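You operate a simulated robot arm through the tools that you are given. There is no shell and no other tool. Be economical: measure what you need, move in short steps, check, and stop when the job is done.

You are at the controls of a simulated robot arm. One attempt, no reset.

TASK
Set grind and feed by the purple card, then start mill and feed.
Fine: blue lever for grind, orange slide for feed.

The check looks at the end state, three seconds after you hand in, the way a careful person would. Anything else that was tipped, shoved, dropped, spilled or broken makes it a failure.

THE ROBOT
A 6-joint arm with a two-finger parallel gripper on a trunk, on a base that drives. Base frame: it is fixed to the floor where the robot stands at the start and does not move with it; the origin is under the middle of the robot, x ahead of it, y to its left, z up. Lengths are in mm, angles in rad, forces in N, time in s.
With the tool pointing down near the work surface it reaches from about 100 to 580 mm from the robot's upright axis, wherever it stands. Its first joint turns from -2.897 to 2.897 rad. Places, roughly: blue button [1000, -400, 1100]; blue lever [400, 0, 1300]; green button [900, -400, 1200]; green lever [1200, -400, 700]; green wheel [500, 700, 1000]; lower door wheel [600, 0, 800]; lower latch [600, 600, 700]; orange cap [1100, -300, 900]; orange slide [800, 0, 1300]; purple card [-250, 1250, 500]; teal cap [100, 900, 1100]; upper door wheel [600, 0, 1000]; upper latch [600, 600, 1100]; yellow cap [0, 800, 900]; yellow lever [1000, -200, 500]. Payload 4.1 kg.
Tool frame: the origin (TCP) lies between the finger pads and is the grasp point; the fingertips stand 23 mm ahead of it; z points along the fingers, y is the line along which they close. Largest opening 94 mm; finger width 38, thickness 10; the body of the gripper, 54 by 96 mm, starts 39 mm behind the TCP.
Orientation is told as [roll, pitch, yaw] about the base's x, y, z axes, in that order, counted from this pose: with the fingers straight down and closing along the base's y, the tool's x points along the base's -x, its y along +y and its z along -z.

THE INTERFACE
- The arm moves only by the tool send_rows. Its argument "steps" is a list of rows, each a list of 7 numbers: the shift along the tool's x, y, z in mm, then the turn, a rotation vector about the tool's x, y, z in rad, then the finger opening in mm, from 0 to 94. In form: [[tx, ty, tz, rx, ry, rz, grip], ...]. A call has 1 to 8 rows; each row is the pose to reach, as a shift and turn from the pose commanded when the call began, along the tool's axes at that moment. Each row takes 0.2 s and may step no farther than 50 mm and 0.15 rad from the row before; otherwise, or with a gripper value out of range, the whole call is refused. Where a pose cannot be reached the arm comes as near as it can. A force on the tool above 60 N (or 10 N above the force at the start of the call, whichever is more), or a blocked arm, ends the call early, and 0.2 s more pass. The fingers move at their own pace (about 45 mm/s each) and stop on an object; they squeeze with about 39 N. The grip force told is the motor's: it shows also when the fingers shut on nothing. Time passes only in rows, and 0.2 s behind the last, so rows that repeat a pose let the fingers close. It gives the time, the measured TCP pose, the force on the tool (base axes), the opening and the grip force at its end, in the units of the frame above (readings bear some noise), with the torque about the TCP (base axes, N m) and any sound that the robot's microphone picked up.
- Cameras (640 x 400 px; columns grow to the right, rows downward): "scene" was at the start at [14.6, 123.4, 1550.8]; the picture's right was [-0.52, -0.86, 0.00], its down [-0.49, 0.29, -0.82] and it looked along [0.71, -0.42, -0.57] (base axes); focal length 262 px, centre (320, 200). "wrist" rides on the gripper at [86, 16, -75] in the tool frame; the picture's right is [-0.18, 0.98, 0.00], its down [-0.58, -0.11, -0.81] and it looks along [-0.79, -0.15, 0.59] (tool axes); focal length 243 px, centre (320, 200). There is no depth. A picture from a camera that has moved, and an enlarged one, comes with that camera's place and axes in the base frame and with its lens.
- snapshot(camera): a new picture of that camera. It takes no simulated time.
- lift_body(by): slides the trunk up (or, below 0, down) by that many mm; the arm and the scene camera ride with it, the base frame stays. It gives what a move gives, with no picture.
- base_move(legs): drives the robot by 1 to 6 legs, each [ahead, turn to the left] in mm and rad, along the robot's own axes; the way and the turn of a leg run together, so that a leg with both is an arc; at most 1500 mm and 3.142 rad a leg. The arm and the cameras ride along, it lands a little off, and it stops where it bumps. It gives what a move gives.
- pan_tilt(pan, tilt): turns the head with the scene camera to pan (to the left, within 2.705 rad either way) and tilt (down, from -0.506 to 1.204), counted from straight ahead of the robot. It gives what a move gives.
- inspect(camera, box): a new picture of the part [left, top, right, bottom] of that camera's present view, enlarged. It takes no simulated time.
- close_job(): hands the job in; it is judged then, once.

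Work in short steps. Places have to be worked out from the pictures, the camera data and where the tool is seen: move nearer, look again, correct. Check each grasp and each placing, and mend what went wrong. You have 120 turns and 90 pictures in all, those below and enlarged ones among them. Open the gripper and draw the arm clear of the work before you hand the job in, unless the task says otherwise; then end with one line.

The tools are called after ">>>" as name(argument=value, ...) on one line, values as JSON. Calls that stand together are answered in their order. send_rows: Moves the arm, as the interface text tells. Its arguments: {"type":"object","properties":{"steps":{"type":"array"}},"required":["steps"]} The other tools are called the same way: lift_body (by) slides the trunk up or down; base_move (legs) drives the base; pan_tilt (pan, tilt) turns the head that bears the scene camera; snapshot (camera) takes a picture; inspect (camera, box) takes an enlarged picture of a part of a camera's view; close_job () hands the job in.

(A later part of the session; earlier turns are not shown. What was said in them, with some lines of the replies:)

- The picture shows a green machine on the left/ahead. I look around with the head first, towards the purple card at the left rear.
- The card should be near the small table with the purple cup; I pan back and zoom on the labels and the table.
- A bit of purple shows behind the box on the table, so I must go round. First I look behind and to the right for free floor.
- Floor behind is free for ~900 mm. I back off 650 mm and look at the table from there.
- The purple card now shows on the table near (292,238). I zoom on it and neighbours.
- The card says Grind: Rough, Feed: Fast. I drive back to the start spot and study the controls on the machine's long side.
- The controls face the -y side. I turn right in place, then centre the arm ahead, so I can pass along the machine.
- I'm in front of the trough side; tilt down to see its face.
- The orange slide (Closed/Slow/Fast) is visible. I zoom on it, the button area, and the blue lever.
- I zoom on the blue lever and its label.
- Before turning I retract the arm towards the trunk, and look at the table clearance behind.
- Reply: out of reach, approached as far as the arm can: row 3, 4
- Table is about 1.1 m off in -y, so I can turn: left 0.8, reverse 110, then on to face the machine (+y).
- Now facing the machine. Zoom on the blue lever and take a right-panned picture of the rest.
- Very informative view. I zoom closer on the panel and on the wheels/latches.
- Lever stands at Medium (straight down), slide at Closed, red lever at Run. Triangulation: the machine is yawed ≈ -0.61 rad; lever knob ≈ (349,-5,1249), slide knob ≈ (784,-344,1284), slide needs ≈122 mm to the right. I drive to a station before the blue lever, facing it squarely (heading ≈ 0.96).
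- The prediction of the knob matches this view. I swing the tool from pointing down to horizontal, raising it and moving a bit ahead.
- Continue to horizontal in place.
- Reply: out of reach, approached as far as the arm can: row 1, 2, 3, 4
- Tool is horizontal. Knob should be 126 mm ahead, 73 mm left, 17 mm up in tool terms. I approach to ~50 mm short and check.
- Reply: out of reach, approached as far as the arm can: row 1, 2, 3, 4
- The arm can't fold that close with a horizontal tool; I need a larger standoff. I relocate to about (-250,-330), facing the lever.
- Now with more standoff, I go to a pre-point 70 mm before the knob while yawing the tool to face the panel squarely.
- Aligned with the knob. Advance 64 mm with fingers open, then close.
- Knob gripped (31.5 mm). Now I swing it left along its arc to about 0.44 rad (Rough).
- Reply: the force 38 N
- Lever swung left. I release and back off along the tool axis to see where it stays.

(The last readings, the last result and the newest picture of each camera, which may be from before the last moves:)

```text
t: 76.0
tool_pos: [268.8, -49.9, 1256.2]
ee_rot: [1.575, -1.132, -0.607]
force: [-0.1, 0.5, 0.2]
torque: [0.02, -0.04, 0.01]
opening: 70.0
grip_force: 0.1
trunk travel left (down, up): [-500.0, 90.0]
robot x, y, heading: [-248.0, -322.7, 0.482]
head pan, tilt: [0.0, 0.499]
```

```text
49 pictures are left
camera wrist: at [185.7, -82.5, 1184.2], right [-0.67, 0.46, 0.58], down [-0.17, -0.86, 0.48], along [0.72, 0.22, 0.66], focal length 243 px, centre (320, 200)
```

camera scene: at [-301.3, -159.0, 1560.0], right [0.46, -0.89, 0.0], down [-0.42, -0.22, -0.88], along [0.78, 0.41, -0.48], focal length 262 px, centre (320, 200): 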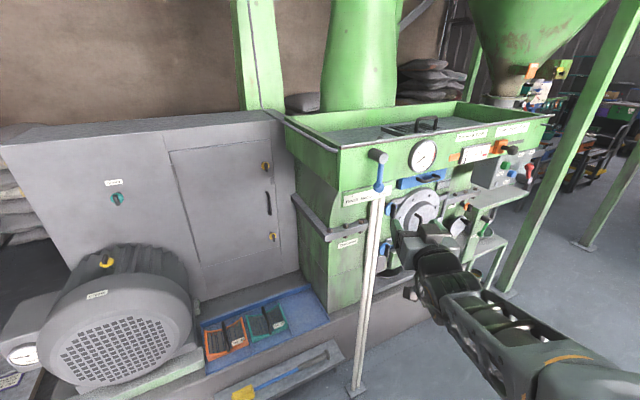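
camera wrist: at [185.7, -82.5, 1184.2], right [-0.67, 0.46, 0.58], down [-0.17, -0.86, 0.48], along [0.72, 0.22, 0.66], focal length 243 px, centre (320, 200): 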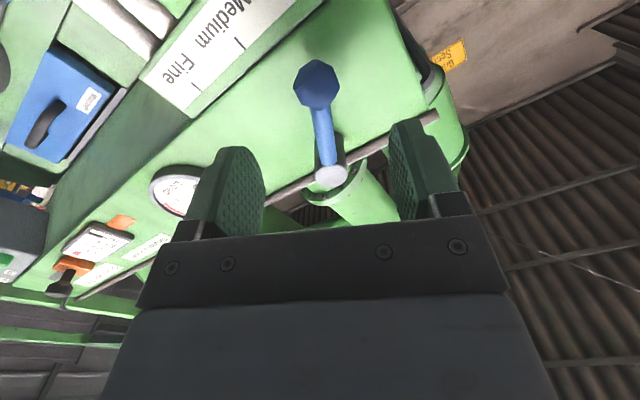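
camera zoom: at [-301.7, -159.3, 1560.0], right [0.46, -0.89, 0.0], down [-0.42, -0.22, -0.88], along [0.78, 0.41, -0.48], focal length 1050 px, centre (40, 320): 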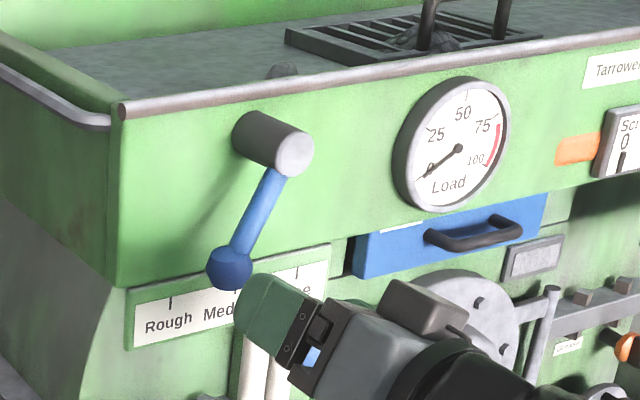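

The lever stays at ≈26° left, in line with the Rough tick (24–25°). Next the slide; I check the table position behind/right to choose the station.

>>> pan_tilt(pan=-1.0, tilt=0.7)

>>> snapshot(camera="scene")

```text
t: 77.3
tool_pos: [270.0, -48.8, 1254.8]
ee_rot: [1.576, -1.132, -0.607]
force: [0.5, 0.5, 0.3]
torque: [-0.01, 0.01, 0.01]
opening: 70.2
grip_force: 0.1
trunk travel left (down, up): [-500.0, 90.0]
robot x, y, heading: [-255.2, -322.6, 0.482]
head pan, tilt: [-1.0, 0.7]
```

```text
48 pictures are left
camera scene: at [-308.0, -243.2, 1542.3], right [-0.49, -0.87, 0.0], down [-0.56, 0.32, -0.77], along [0.67, -0.38, -0.64], focal length 262 px, centre (320, 200)
```

scene: 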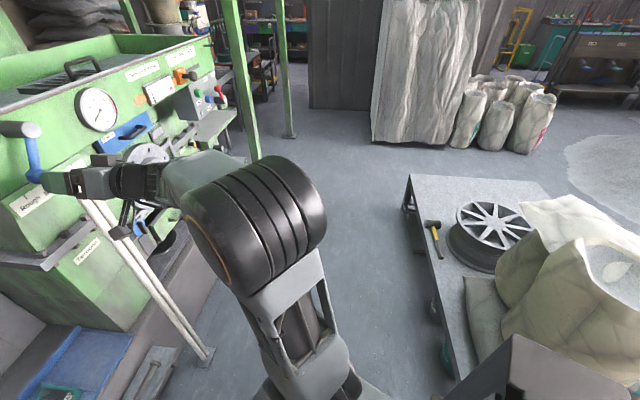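

Corridor is ≈1 m wide parallel to the machine. I pull the tool back and untwist it, then drive along the machine to (323,-725).

>>> send_rows(steps=[[0, 0, -15, 0, 0, -0.11, 70], [0, 0, -30, 0, 0, -0.22, 70], [0, 0, -45, 0, 0, -0.33, 70], [0, 0, -60, 0, 0, -0.44, 70]])

>>> base_move(legs=[[0, -1.09], [700, 0], [0, 0.8]])

>>> pan_tilt(pan=0.3, tilt=0.5)

>>> snapshot(camera="scene")

```text
t: 78.3
tool_pos: [234.2, -99.1, 1255.5]
ee_rot: [-2.291, -1.568, -3.024]
force: [0.1, -1.1, 0.1]
torque: [0.02, 0.0, -0.02]
opening: 69.9
grip_force: 0.0
trunk travel left (down, up): [-500.0, 90.0]
robot x, y, heading: [-249.1, -324.4, 0.482]
head pan, tilt: [-1.0, 0.7]
```

```text
t: 87.0
tool_pos: [852.6, -658.1, 1254.5]
ee_rot: [-2.547, -1.569, -3.07]
force: [-0.6, 0.4, -0.2]
torque: [0.01, 0.06, -0.01]
opening: 69.8
grip_force: 0.1
trunk travel left (down, up): [-500.0, 90.0]
robot x, y, heading: [322.5, -730.8, 0.181]
head pan, tilt: [-1.0, 0.7]
```

```text
t: 88.4
tool_pos: [852.9, -659.6, 1254.9]
ee_rot: [-2.592, -1.57, -3.029]
force: [0.0, -0.6, 0.2]
torque: [-0.02, -0.02, 0.01]
opening: 70.0
grip_force: 0.1
trunk travel left (down, up): [-500.0, 90.0]
robot x, y, heading: [324.5, -728.1, 0.187]
head pan, tilt: [0.3, 0.499]
```

```text
47 pictures are left
camera scene: at [313.8, -531.3, 1560.0], right [0.46, -0.89, 0.0], down [-0.42, -0.22, -0.88], along [0.78, 0.41, -0.48], focal length 262 px, centre (320, 200)
```

scene: 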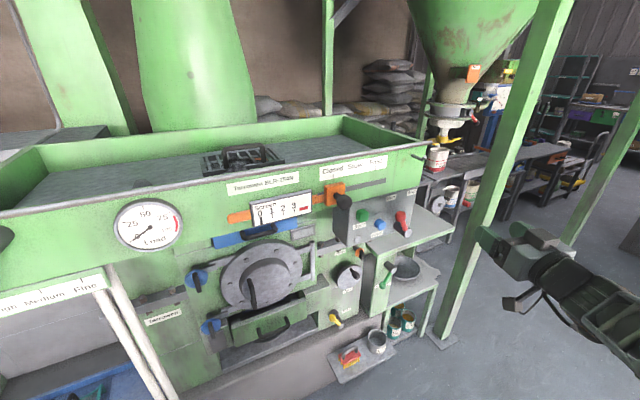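

Clear; turn the last 0.3 and zoom on the slide from this place.

>>> base_move(legs=[[0, 0.3]])

>>> pan_tilt(pan=0.0, tilt=0.5)

>>> inspect(camera="scene", box=[300, 140, 460, 240])

>>> snapshot(camera="wrist")

```text
t: 89.8
tool_pos: [809.9, -506.7, 1253.4]
ee_rot: [-2.555, -1.568, -2.764]
force: [-0.4, 0.1, -1.6]
torque: [0.02, 0.0, 0.0]
opening: 69.9
grip_force: 0.0
trunk travel left (down, up): [-500.0, 90.0]
robot x, y, heading: [320.6, -728.5, 0.479]
head pan, tilt: [0.3, 0.499]
```

```text
t: 90.6
tool_pos: [808.8, -506.0, 1254.5]
ee_rot: [-2.612, -1.569, -2.704]
force: [0.3, -0.7, 1.5]
torque: [0.0, 0.01, -0.01]
opening: 70.0
grip_force: 0.0
trunk travel left (down, up): [-500.0, 90.0]
robot x, y, heading: [321.3, -726.0, 0.482]
head pan, tilt: [0.0, 0.499]
```

```text
4.00 times, centred on (380, 190) of scene
camera zoom: at [272.8, -564.2, 1560.0], right [0.46, -0.89, 0.0], down [-0.42, -0.22, -0.88], along [0.78, 0.41, -0.48], focal length 1050 px, centre (80, 240)
```

zoom: 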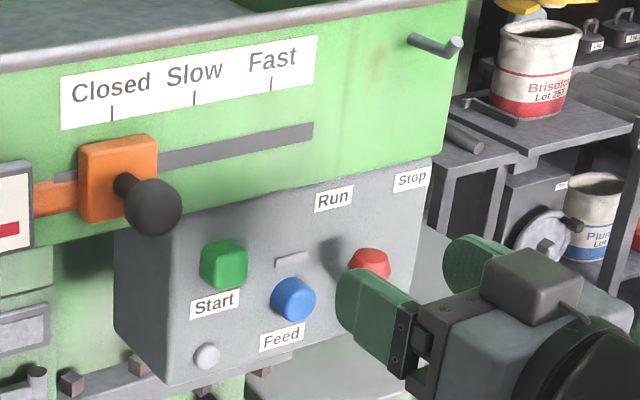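

```text
45 pictures are left
camera wrist: at [754.2, -558.2, 1168.1], right [-0.81, 0.56, 0.18], down [-0.37, -0.73, 0.58], along [0.46, 0.4, 0.79], focal length 243 px, centre (320, 200)
```

wrist: 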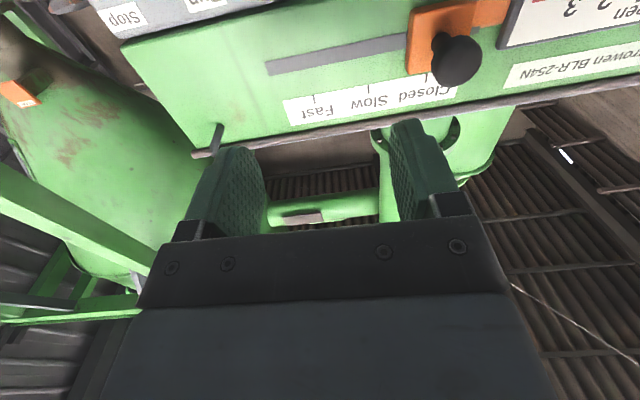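

Ball knob triangulated at ≈(793,-342,1277). I move left 105, up 23 and 50 mm ahead, then check.

>>> send_rows(steps=[[-8, 36, 17, 0, 0, 0, 70], [-16, 72, 34, 0, 0, 0, 70], [-23, 105, 50, 0, 0, 0, 70], [-23, 105, 50, 0, 0, 0, 70]])

>>> snapshot(camera="wrist")

>>> inspect(camera="scene", box=[300, 140, 460, 240])

```text
t: 91.6
tool_pos: [750.8, -405.6, 1274.7]
ee_rot: [-2.533, -1.567, -2.787]
force: [-0.6, -0.2, 0.6]
torque: [0.01, -0.01, 0.0]
opening: 70.2
grip_force: 0.1
trunk travel left (down, up): [-500.0, 90.0]
robot x, y, heading: [320.9, -729.6, 0.481]
head pan, tilt: [0.0, 0.499]
```

```text
44 pictures are left
camera wrist: at [697.1, -457.7, 1186.7], right [-0.81, 0.56, 0.18], down [-0.37, -0.72, 0.58], along [0.46, 0.4, 0.79], focal length 243 px, centre (320, 200)
```

wrist: 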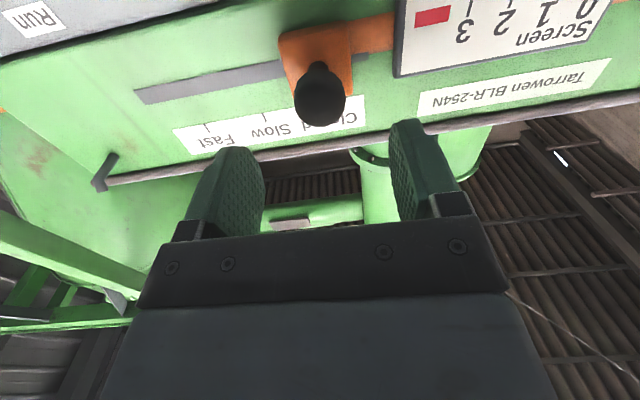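

```text
4.00 times, centred on (380, 190) of scene
camera zoom: at [272.7, -564.1, 1560.0], right [0.46, -0.89, 0.0], down [-0.42, -0.22, -0.88], along [0.78, 0.41, -0.48], focal length 1050 px, centre (80, 240)
```

zoom: 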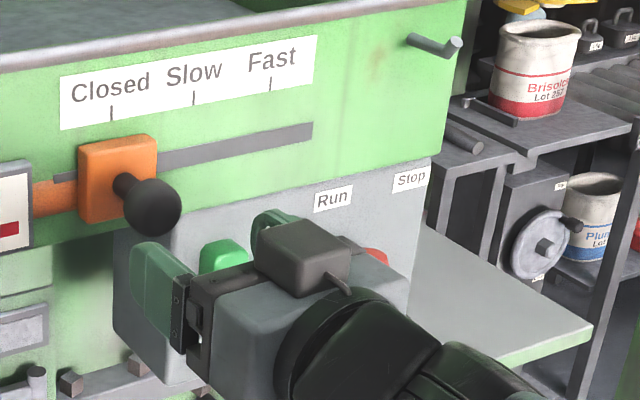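

Ball is centred. Advance 74 mm and close on it.

>>> send_rows(steps=[[0, 0, 30, 0, 0, 0, 70], [-1, 0, 60, 0, 0, 0, 70], [-2, 0, 74, 0, 0, 0, 70], [-2, 0, 74, 0, 0, 0, 50], [-2, 0, 74, 0, 0, 0, 20], [-2, 0, 74, 0, 0, 0, 20]])

>>> snapshot(camera="wrist")

```text
t: 93.0
tool_pos: [794.7, -344.6, 1277.6]
ee_rot: [-3.061, -1.567, -2.261]
force: [7.5, -0.4, 1.6]
torque: [0.07, -0.05, -0.12]
opening: 33.5
grip_force: 38.7
trunk travel left (down, up): [-500.0, 90.0]
robot x, y, heading: [325.4, -728.7, 0.477]
head pan, tilt: [0.0, 0.499]
```

```text
42 pictures are left
camera wrist: at [740.3, -396.3, 1191.8], right [-0.81, 0.56, 0.18], down [-0.37, -0.72, 0.58], along [0.46, 0.4, 0.79], focal length 243 px, centre (320, 200)
```

wrist: 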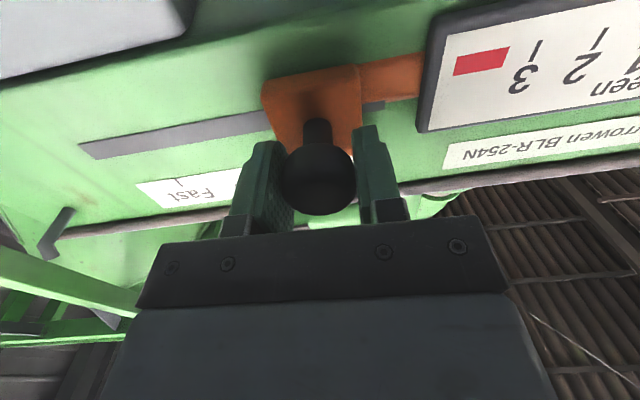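

Ball gripped (33.5 mm). Slide right by 120 mm.

>>> send_rows(steps=[[0, -20, 0, 0, 0, 0, 20], [0, -40, 0, 0, 0, 0, 20], [0, -60, 0, 0, 0, 0, 20], [0, -80, 0, 0, 0, 0, 20], [0, -100, 0, 0, 0, 0, 20], [0, -120, 0, 0, 0, 0, 20], [0, -120, 0, 0, 0, 0, 20]])

>>> inspect(camera="scene", box=[300, 140, 460, 240])

```text
t: 94.6
tool_pos: [891.3, -415.1, 1277.8]
ee_rot: [-2.857, -1.567, -2.464]
force: [-6.2, -9.4, -10.9]
torque: [-0.41, 0.09, -0.06]
opening: 33.6
grip_force: 44.8
trunk travel left (down, up): [-500.0, 90.0]
robot x, y, heading: [322.3, -728.1, 0.484]
head pan, tilt: [0.0, 0.499]
```

```text
4.00 times, centred on (380, 190) of scene
camera zoom: at [272.9, -565.4, 1560.1], right [0.46, -0.89, 0.0], down [-0.42, -0.22, -0.88], along [0.78, 0.4, -0.48], focal length 1050 px, centre (80, 240)
```

zoom: 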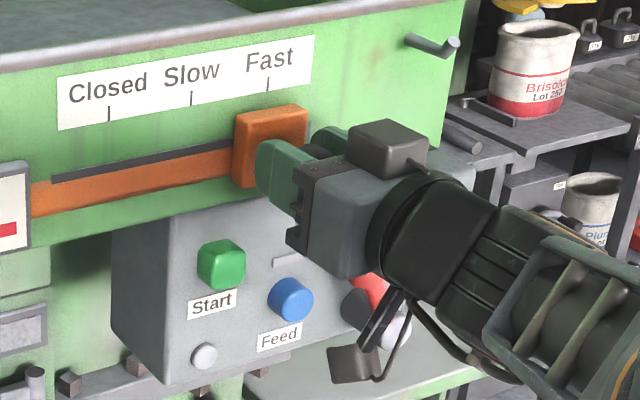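

The block is under the Fast tick with the same offset it had at Closed. Release and retract straight back.

>>> send_rows(steps=[[0, 0, 0, 0, 0, 0, 50], [0, 0, 0, 0, 0, 0, 70], [0, 0, -40, 0, 0, 0, 70], [0, 0, -80, 0, 0, 0, 70], [0, 0, -100, 0, 0, 0, 40]])

>>> inspect(camera="scene", box=[300, 140, 460, 240])

>>> snapshot(camera="wrist")

```text
t: 95.8
tool_pos: [831.5, -494.2, 1279.8]
ee_rot: [-2.557, -1.569, -2.765]
force: [-0.5, -0.2, -0.3]
torque: [-0.02, 0.03, -0.01]
opening: 40.1
grip_force: 0.0
trunk travel left (down, up): [-500.0, 90.0]
robot x, y, heading: [325.3, -728.3, 0.478]
head pan, tilt: [0.0, 0.499]
```

```text
4.00 times, centred on (380, 190) of scene
camera zoom: at [272.7, -564.4, 1560.0], right [0.46, -0.89, 0.0], down [-0.42, -0.22, -0.88], along [0.78, 0.41, -0.48], focal length 1050 px, centre (80, 240)
```

zoom: 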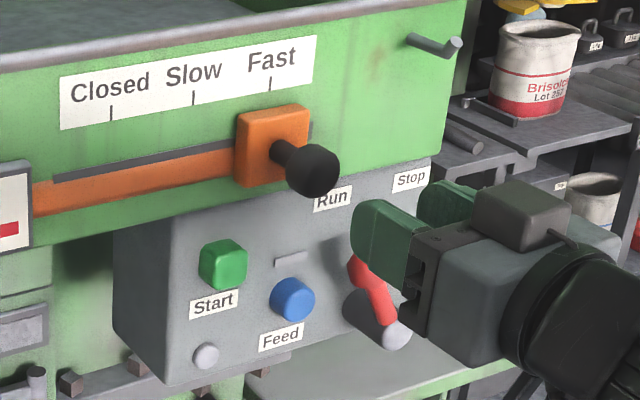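

```text
39 pictures are left
camera wrist: at [778.3, -546.0, 1193.3], right [-0.81, 0.56, 0.18], down [-0.37, -0.72, 0.58], along [0.46, 0.4, 0.79], focal length 243 px, centre (320, 200)
```

wrist: 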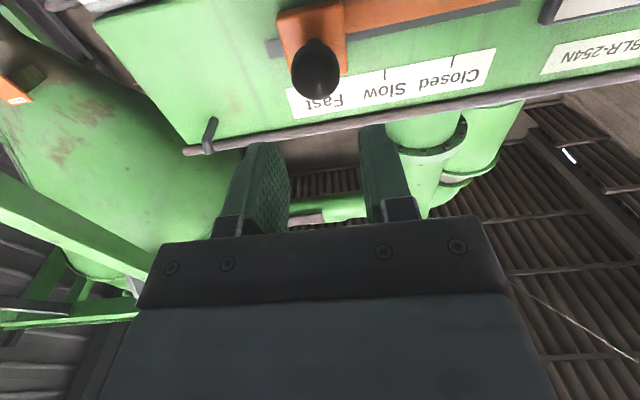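

Slide stands at Fast. Next the green Start button ≈ (899,-357,1184): I close the fingers, lower 95 mm and shift 22 mm left, staying back, then look.

>>> send_rows(steps=[[30, 7, 0, 0, 0, 0, 0], [60, 14, 0, 0, 0, 0, 0], [95, 22, 10, 0, 0, 0, 0], [95, 22, 30, 0, 0, 0, 0], [95, 22, 40, 0, 0, 0, 0]])

>>> snapshot(camera="wrist")

>>> inspect(camera="scene", box=[300, 140, 460, 240])

```text
t: 97.0
tool_pos: [841.6, -450.3, 1184.2]
ee_rot: [-2.576, -1.568, -2.743]
force: [0.2, 0.1, -0.3]
torque: [-0.02, 0.01, -0.02]
opening: 0.0
grip_force: 39.0
trunk travel left (down, up): [-500.0, 90.0]
robot x, y, heading: [323.9, -725.2, 0.48]
head pan, tilt: [0.0, 0.499]
```

```text
38 pictures are left
camera wrist: at [786.5, -501.7, 1097.9], right [-0.81, 0.56, 0.18], down [-0.37, -0.72, 0.58], along [0.46, 0.4, 0.79], focal length 243 px, centre (320, 200)
```

wrist: 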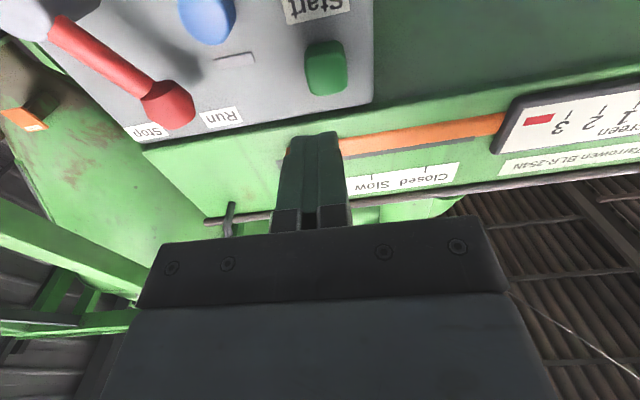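

```text
4.00 times, centred on (380, 190) of scene
camera zoom: at [272.9, -564.2, 1560.0], right [0.46, -0.89, 0.0], down [-0.42, -0.22, -0.88], along [0.78, 0.41, -0.48], focal length 1050 px, centre (80, 240)
```

zoom: 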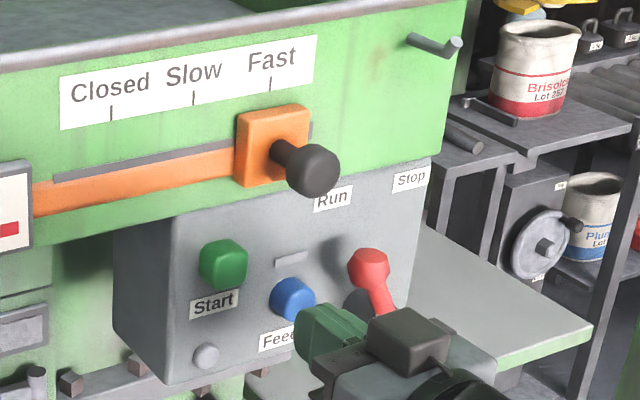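

Start button at ≈(898,-357,1184), straight ahead 86 mm of the tips (6 mm left). I approach and press gently.

>>> send_rows(steps=[[0, 6, 30, 0, 0, 0, 0], [0, 6, 60, 0, 0, 0, 0], [0, 6, 78, 0, 0, 0, 0], [0, 6, 84, 0, 0, 0, 0], [0, 6, 88, 0, 0, 0, 0], [0, 6, 92, 0, 0, 0, 0]])

>>> inspect(camera="scene", box=[300, 140, 460, 240])

```text
t: 98.4
tool_pos: [885.9, -370.7, 1185.4]
ee_rot: [-2.17, -1.567, 3.137]
force: [-13.1, -8.2, -6.3]
torque: [-0.11, 0.09, 0.11]
opening: 0.2
grip_force: 38.8
trunk travel left (down, up): [-500.0, 90.0]
robot x, y, heading: [323.6, -730.3, 0.478]
head pan, tilt: [0.0, 0.499]
heard: click
```

```text
4.00 times, centred on (380, 190) of scene
camera zoom: at [271.0, -565.5, 1560.0], right [0.46, -0.89, 0.0], down [-0.42, -0.22, -0.88], along [0.78, 0.41, -0.48], focal length 1050 px, centre (80, 240)
```

zoom: 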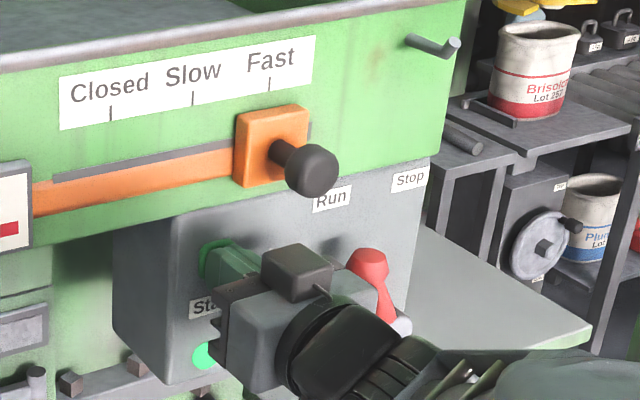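

Click, and the lamp lit green. I back off, check the state, and move before the Feed button.

>>> send_rows(steps=[[0, 0, -30, 0, 0, 0, 0], [0, 0, -70, 0, 0, 0, 0], [20, -25, -80, 0, 0, 0, 0], [44, -58, -80, 0, 0, 0, 0], [44, -58, -80, 0, 0, 0, 0]])

>>> snapshot(camera="wrist")

>>> snapshot(camera="scene")

>>> inspect(camera="scene", box=[300, 140, 460, 240])

```text
t: 99.6
tool_pos: [891.1, -471.6, 1138.6]
ee_rot: [-2.543, -1.567, -2.774]
force: [0.3, 0.3, -0.6]
torque: [-0.01, 0.01, 0.0]
opening: 0.1
grip_force: 39.5
trunk travel left (down, up): [-500.0, 90.0]
robot x, y, heading: [322.4, -729.2, 0.481]
head pan, tilt: [0.0, 0.499]
```

```text
35 pictures are left
camera wrist: at [836.6, -523.5, 1052.3], right [-0.81, 0.56, 0.18], down [-0.37, -0.73, 0.58], along [0.46, 0.4, 0.79], focal length 243 px, centre (320, 200)
```

wrist: 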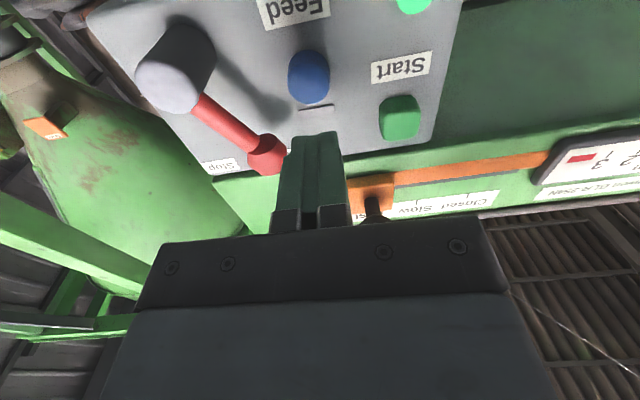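

```text
34 pictures are left
camera scene: at [273.0, -564.4, 1560.0], right [0.46, -0.89, 0.0], down [-0.42, -0.22, -0.88], along [0.78, 0.41, -0.48], focal length 262 px, centre (320, 200)
```

scene: 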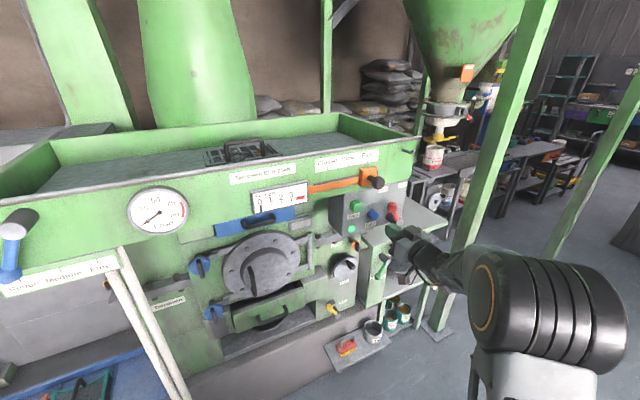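

```text
4.00 times, centred on (380, 190) of scene
camera zoom: at [273.0, -564.4, 1560.0], right [0.46, -0.89, 0.0], down [-0.42, -0.22, -0.88], along [0.78, 0.41, -0.48], focal length 1050 px, centre (80, 240)
```

zoom: 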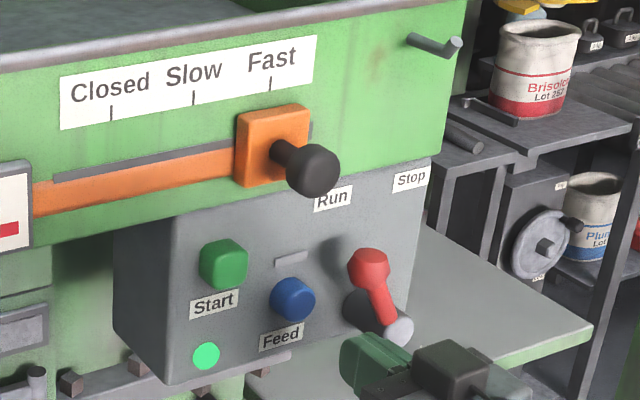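

Lamp stays on. Pressing Feed with closed fingers would bring the gripper body near the red lever, so I'll press with the right finger of an opened gripper, the hand shifted 45 mm left.

>>> send_rows(steps=[[0, 20, -15, 0, 0, 0, 40], [1, 44.5, -15, 0, 0, 0, 90], [1, 44.5, -15, 0, 0, 0, 90], [1, 44.5, 0, 0, 0, 0, 90], [1, 44.5, 30, 0, 0, 0, 90], [1, 44.5, 40, 0, 0, 0, 90]])

>>> snapshot(camera="wrist")

>>> inspect(camera="scene", box=[300, 140, 460, 240])

```text
t: 101.0
tool_pos: [876.6, -412.0, 1139.2]
ee_rot: [-2.604, -1.57, -2.714]
force: [0.1, 0.3, 0.1]
torque: [0.0, 0.03, -0.03]
opening: 90.1
grip_force: 0.1
trunk travel left (down, up): [-500.0, 90.0]
robot x, y, heading: [326.1, -730.4, 0.48]
head pan, tilt: [0.0, 0.499]
```

```text
32 pictures are left
camera wrist: at [821.8, -464.1, 1052.5], right [-0.81, 0.56, 0.18], down [-0.37, -0.72, 0.58], along [0.46, 0.4, 0.79], focal length 243 px, centre (320, 200)
```

wrist: 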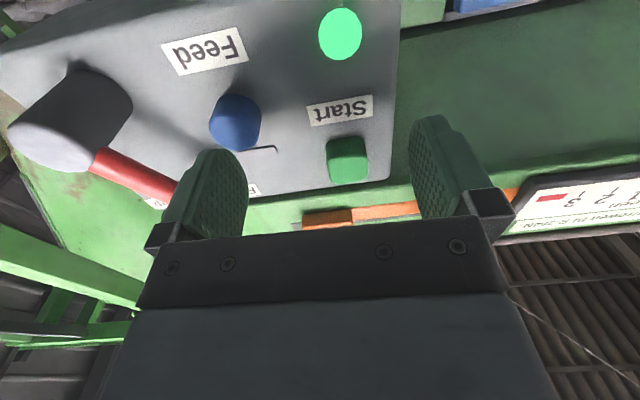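

```text
4.00 times, centred on (380, 190) of scene
camera zoom: at [273.0, -564.1, 1560.0], right [0.46, -0.89, 0.0], down [-0.42, -0.22, -0.88], along [0.78, 0.41, -0.48], focal length 1050 px, centre (80, 240)
```

zoom: 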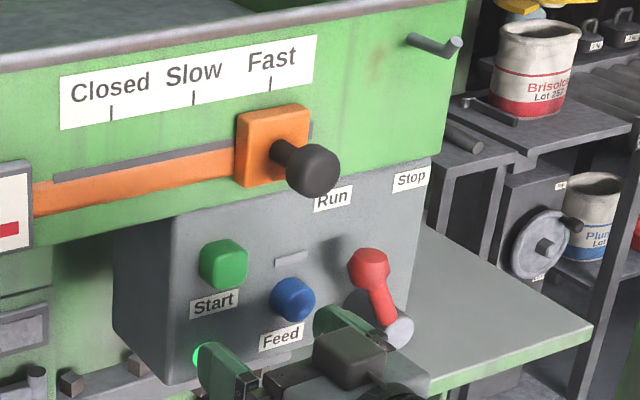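

Finger lines up with Feed (about 4 mm more to the right). Press forward in small steps.

>>> send_rows(steps=[[0, -4, 15, 0, 0, 0, 90], [0, -4, 27, 0, 0, 0, 90], [0, -4, 33, 0, 0, 0, 90], [0, -4, 37, 0, 0, 0, 90], [0, -4, 41, 0, 0, 0, 90]])

>>> inspect(camera="scene", box=[300, 140, 460, 240])

```text
t: 102.2
tool_pos: [903.1, -383.2, 1140.0]
ee_rot: [2.529, -1.571, -1.565]
force: [-13.3, -14.0, -6.3]
torque: [-0.02, 0.37, -0.81]
opening: 88.3
grip_force: 0.1
trunk travel left (down, up): [-500.0, 90.0]
robot x, y, heading: [323.0, -727.4, 0.478]
head pan, tilt: [0.0, 0.499]
heard: click
```

```text
4.00 times, centred on (380, 190) of scene
camera zoom: at [271.3, -566.2, 1560.1], right [0.46, -0.89, 0.0], down [-0.42, -0.22, -0.88], along [0.78, 0.4, -0.48], focal length 1050 px, centre (80, 240)
```

zoom: 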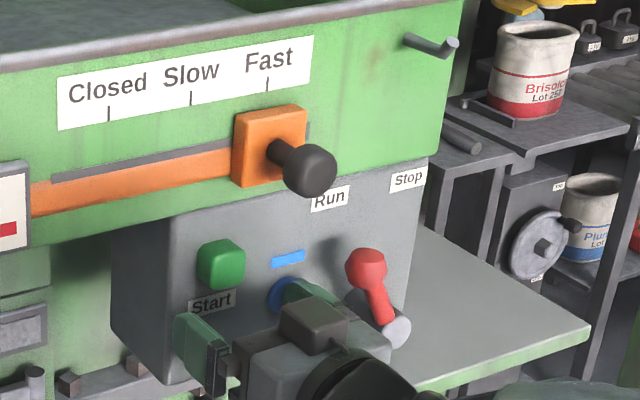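

Click, and the blue feed lamp lit. I withdraw straight back and check everything.

>>> send_rows(steps=[[0, 0, -35, 0, 0, 0, 90], [0, 0, -75, 0, 0, 0, 90], [0, 0, -110, 0, 0, 0, 90], [0, 0, -120, 0, 0, 0, 90]])

>>> inspect(camera="scene", box=[300, 140, 460, 240])

>>> pan_tilt(pan=0.5, tilt=0.5)

>>> snapshot(camera="scene")

```text
t: 103.2
tool_pos: [831.0, -480.3, 1139.0]
ee_rot: [-2.485, -1.568, -2.833]
force: [0.0, -0.3, 0.7]
torque: [0.0, -0.03, -0.02]
opening: 90.2
grip_force: 0.1
trunk travel left (down, up): [-500.0, 90.0]
robot x, y, heading: [323.2, -728.2, 0.48]
head pan, tilt: [0.0, 0.499]
```

```text
4.00 times, centred on (380, 190) of scene
camera zoom: at [272.6, -564.4, 1560.0], right [0.46, -0.89, 0.0], down [-0.42, -0.22, -0.88], along [0.78, 0.41, -0.48], focal length 1050 px, centre (80, 240)
```

zoom: 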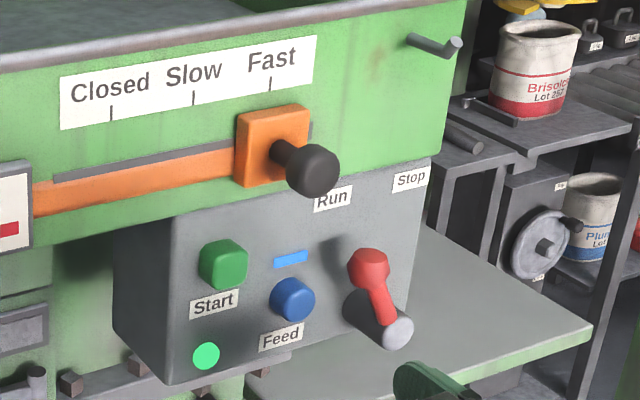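

```text
t: 104.1
tool_pos: [832.0, -480.8, 1139.4]
ee_rot: [-2.59, -1.569, -2.73]
force: [0.3, 0.0, 0.1]
torque: [-0.01, 0.01, 0.02]
opening: 89.7
grip_force: 0.1
trunk travel left (down, up): [-500.0, 90.0]
robot x, y, heading: [320.1, -725.5, 0.477]
head pan, tilt: [0.499, 0.499]
```

```text
28 pictures are left
camera scene: at [243.0, -530.8, 1560.0], right [0.83, -0.56, 0.0], down [-0.27, -0.4, -0.88], along [0.49, 0.73, -0.48], focal length 262 px, centre (320, 200)
```

scene: 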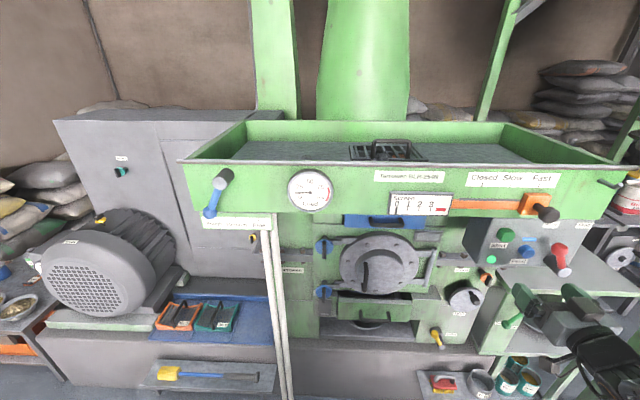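

Both lamps stay lit. I check the lever, load and screen gauges close up.

>>> inspect(camera="scene", box=[190, 160, 350, 260])

>>> inspect(camera="scene", box=[340, 160, 580, 310])

```text
4.00 times, centred on (270, 210) of scene
camera zoom: at [243.0, -530.8, 1560.0], right [0.83, -0.56, 0.0], down [-0.27, -0.4, -0.88], along [0.49, 0.73, -0.48], focal length 1050 px, centre (520, 160)
```

zoom: 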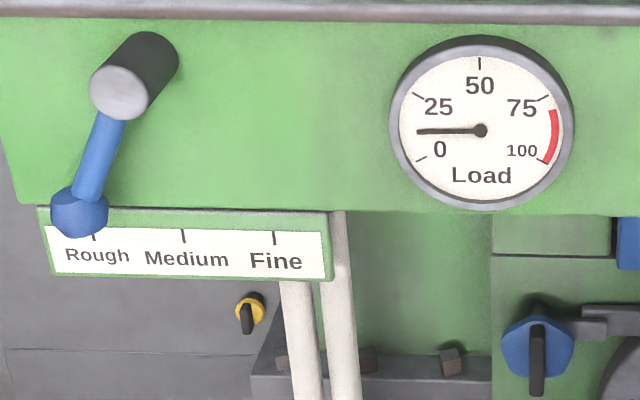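

```text
2.67 times, centred on (460, 235) of scene
camera zoom: at [243.0, -530.8, 1560.0], right [0.83, -0.56, 0.0], down [-0.27, -0.4, -0.88], along [0.49, 0.73, -0.48], focal length 700 px, centre (-53, 107)
```

zoom: 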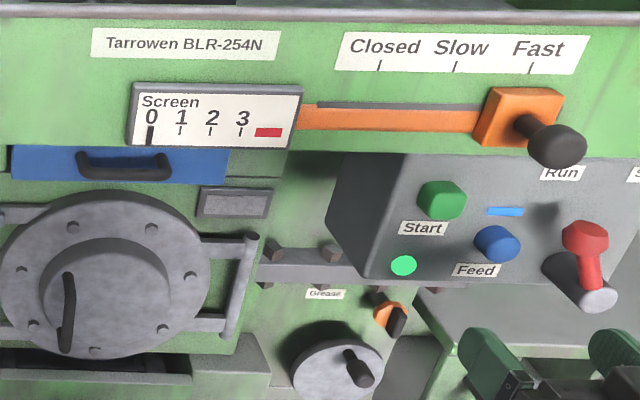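

Lever is at Rough, slide at Fast, both lamps on, load needle moved to ≈10. I draw the arm further clear and let time pass to see whether it runs steadily.

>>> send_rows(steps=[[0, 0, -15, 0, 0, 0, 90], [0, 0, -30, 0, 0, 0, 90], [0, 0, -30, 0, 0, 0, 90], [0, 0, -30, 0, 0, 0, 90], [0, 0, -30, 0, 0, 0, 90], [0, 0, -30, 0, 0, 0, 90], [0, 0, -30, 0, 0, 0, 90], [0, 0, -30, 0, 0, 0, 90]])

>>> send_rows(steps=[[0, 0, 0, 0, 0, 0, 90], [0, 0, 0, 0, 0, 0, 90], [0, 0, 0, 0, 0, 0, 90], [0, 0, 0, 0, 0, 0, 90], [0, 0, 0, 0, 0, 0, 90], [0, 0, 0, 0, 0, 0, 90], [0, 0, 0, 0, 0, 0, 90], [0, 0, 0, 0, 0, 0, 90]])

>>> inspect(camera="scene", box=[190, 150, 590, 400])

```text
t: 105.9
tool_pos: [817.2, -503.8, 1138.1]
ee_rot: [-2.595, -1.569, -2.722]
force: [-0.5, 0.1, -0.4]
torque: [0.01, 0.01, 0.05]
opening: 89.9
grip_force: 0.0
trunk travel left (down, up): [-500.0, 90.0]
robot x, y, heading: [325.3, -729.8, 0.48]
head pan, tilt: [0.499, 0.499]
```

```text
t: 107.7
tool_pos: [818.1, -504.6, 1138.2]
ee_rot: [-2.585, -1.569, -2.732]
force: [-0.8, -1.6, 0.0]
torque: [0.01, -0.02, 0.0]
opening: 89.9
grip_force: 0.0
trunk travel left (down, up): [-500.0, 90.0]
robot x, y, heading: [325.2, -726.4, 0.481]
head pan, tilt: [0.499, 0.499]
```

```text
1.60 times, centred on (390, 275) of scene
camera zoom: at [242.9, -530.8, 1560.0], right [0.83, -0.56, 0.0], down [-0.27, -0.4, -0.88], along [0.49, 0.73, -0.48], focal length 420 px, centre (208, 80)
```

zoom: 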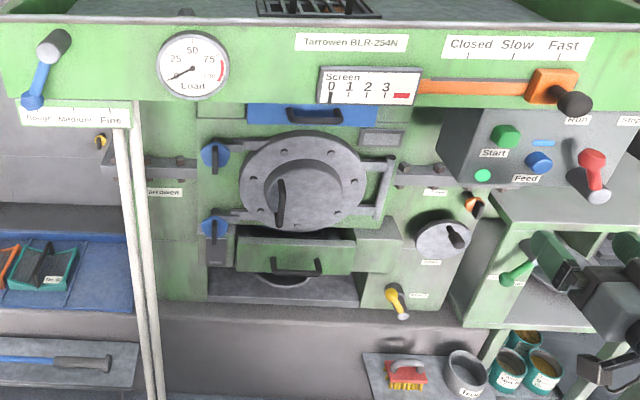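

The needle seems lower again; I zoom on gauge, lamps and the hopper grate.

>>> inspect(camera="scene", box=[270, 140, 430, 240])

>>> inspect(camera="scene", box=[400, 200, 560, 300])

```text
4.00 times, centred on (350, 190) of scene
camera zoom: at [242.9, -530.8, 1560.0], right [0.83, -0.56, 0.0], down [-0.27, -0.4, -0.88], along [0.49, 0.73, -0.48], focal length 1050 px, centre (200, 240)
```

zoom: 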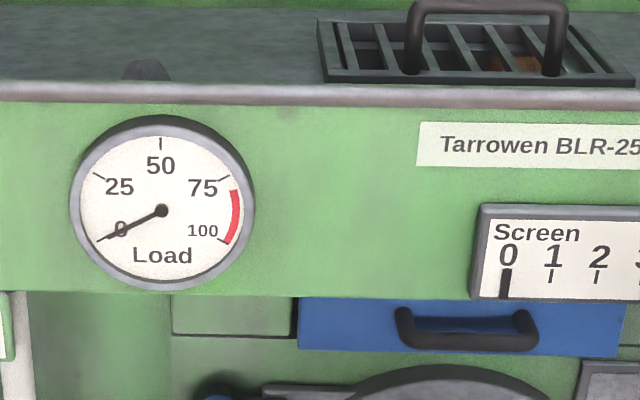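

```text
4.00 times, centred on (480, 250) of scene
camera zoom: at [242.9, -530.8, 1560.0], right [0.83, -0.56, 0.0], down [-0.27, -0.4, -0.88], along [0.49, 0.73, -0.48], focal length 1050 px, centre (-320, 0)
```

zoom: 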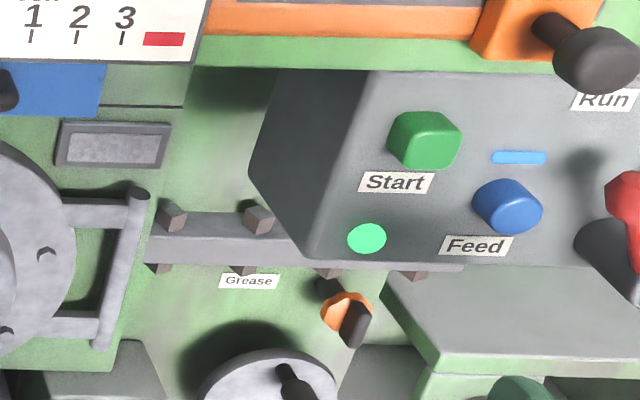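

Both lamps are on, but the load fell back to 0 after a brief rise. I look into the hopper from higher up to see whether material is flowing.

>>> lift_body(by=90)

>>> pan_tilt(pan=0.25, tilt=0.5)

>>> snapshot(camera="scene")

>>> inspect(camera="scene", box=[160, 100, 360, 225])

```text
t: 109.0
tool_pos: [818.0, -504.8, 1228.8]
ee_rot: [-2.572, -1.569, -2.747]
force: [0.3, -0.2, 0.0]
torque: [0.03, 0.01, -0.02]
opening: 89.9
grip_force: 0.1
trunk travel left (down, up): [-590.0, 0.0]
robot x, y, heading: [322.9, -731.8, 0.478]
head pan, tilt: [0.499, 0.499]
```

```text
t: 109.8
tool_pos: [817.5, -502.8, 1227.7]
ee_rot: [-2.592, -1.57, -2.725]
force: [0.2, 0.3, -0.2]
torque: [-0.01, 0.0, 0.01]
opening: 90.1
grip_force: 0.0
trunk travel left (down, up): [-590.0, 0.0]
robot x, y, heading: [319.9, -728.9, 0.482]
head pan, tilt: [0.25, 0.499]
```

```text
22 pictures are left
camera scene: at [259.9, -545.6, 1650.0], right [0.67, -0.75, 0.0], down [-0.36, -0.32, -0.88], along [0.65, 0.59, -0.48], focal length 262 px, centre (320, 200)
```

scene: 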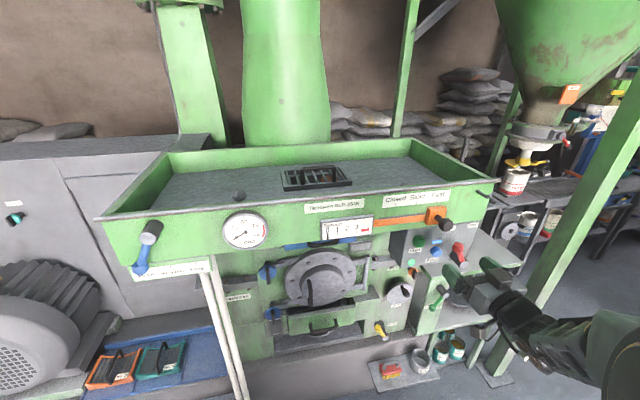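

```text
3.20 times, centred on (260, 162) of scene
camera zoom: at [259.9, -545.6, 1650.0], right [0.67, -0.75, 0.0], down [-0.36, -0.32, -0.88], along [0.65, 0.59, -0.48], focal length 840 px, centre (512, 320)
```

zoom: 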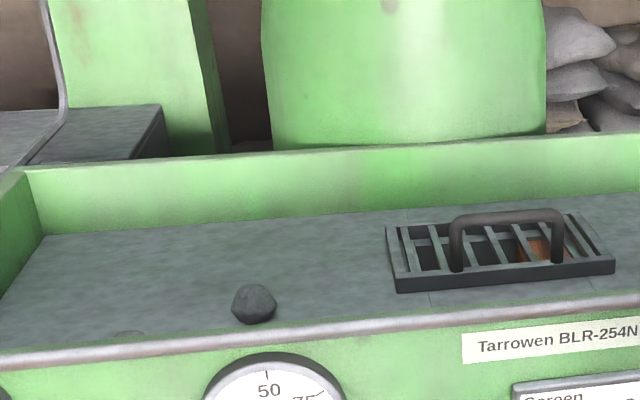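

The heap of feed under the grate has gone through, which explains the load falling back. Lever is at Rough, slide at Fast, both lamps are lit, the gripper is open and the arm is clear, so I hand in.

>>> close_job()

```text
The job is handed in.
```

I set the grind to Rough with the blue lever and the feed to Fast with the orange slide, as the purple card says. The mill and feed are both started, and their lamps were lit when I handed in.
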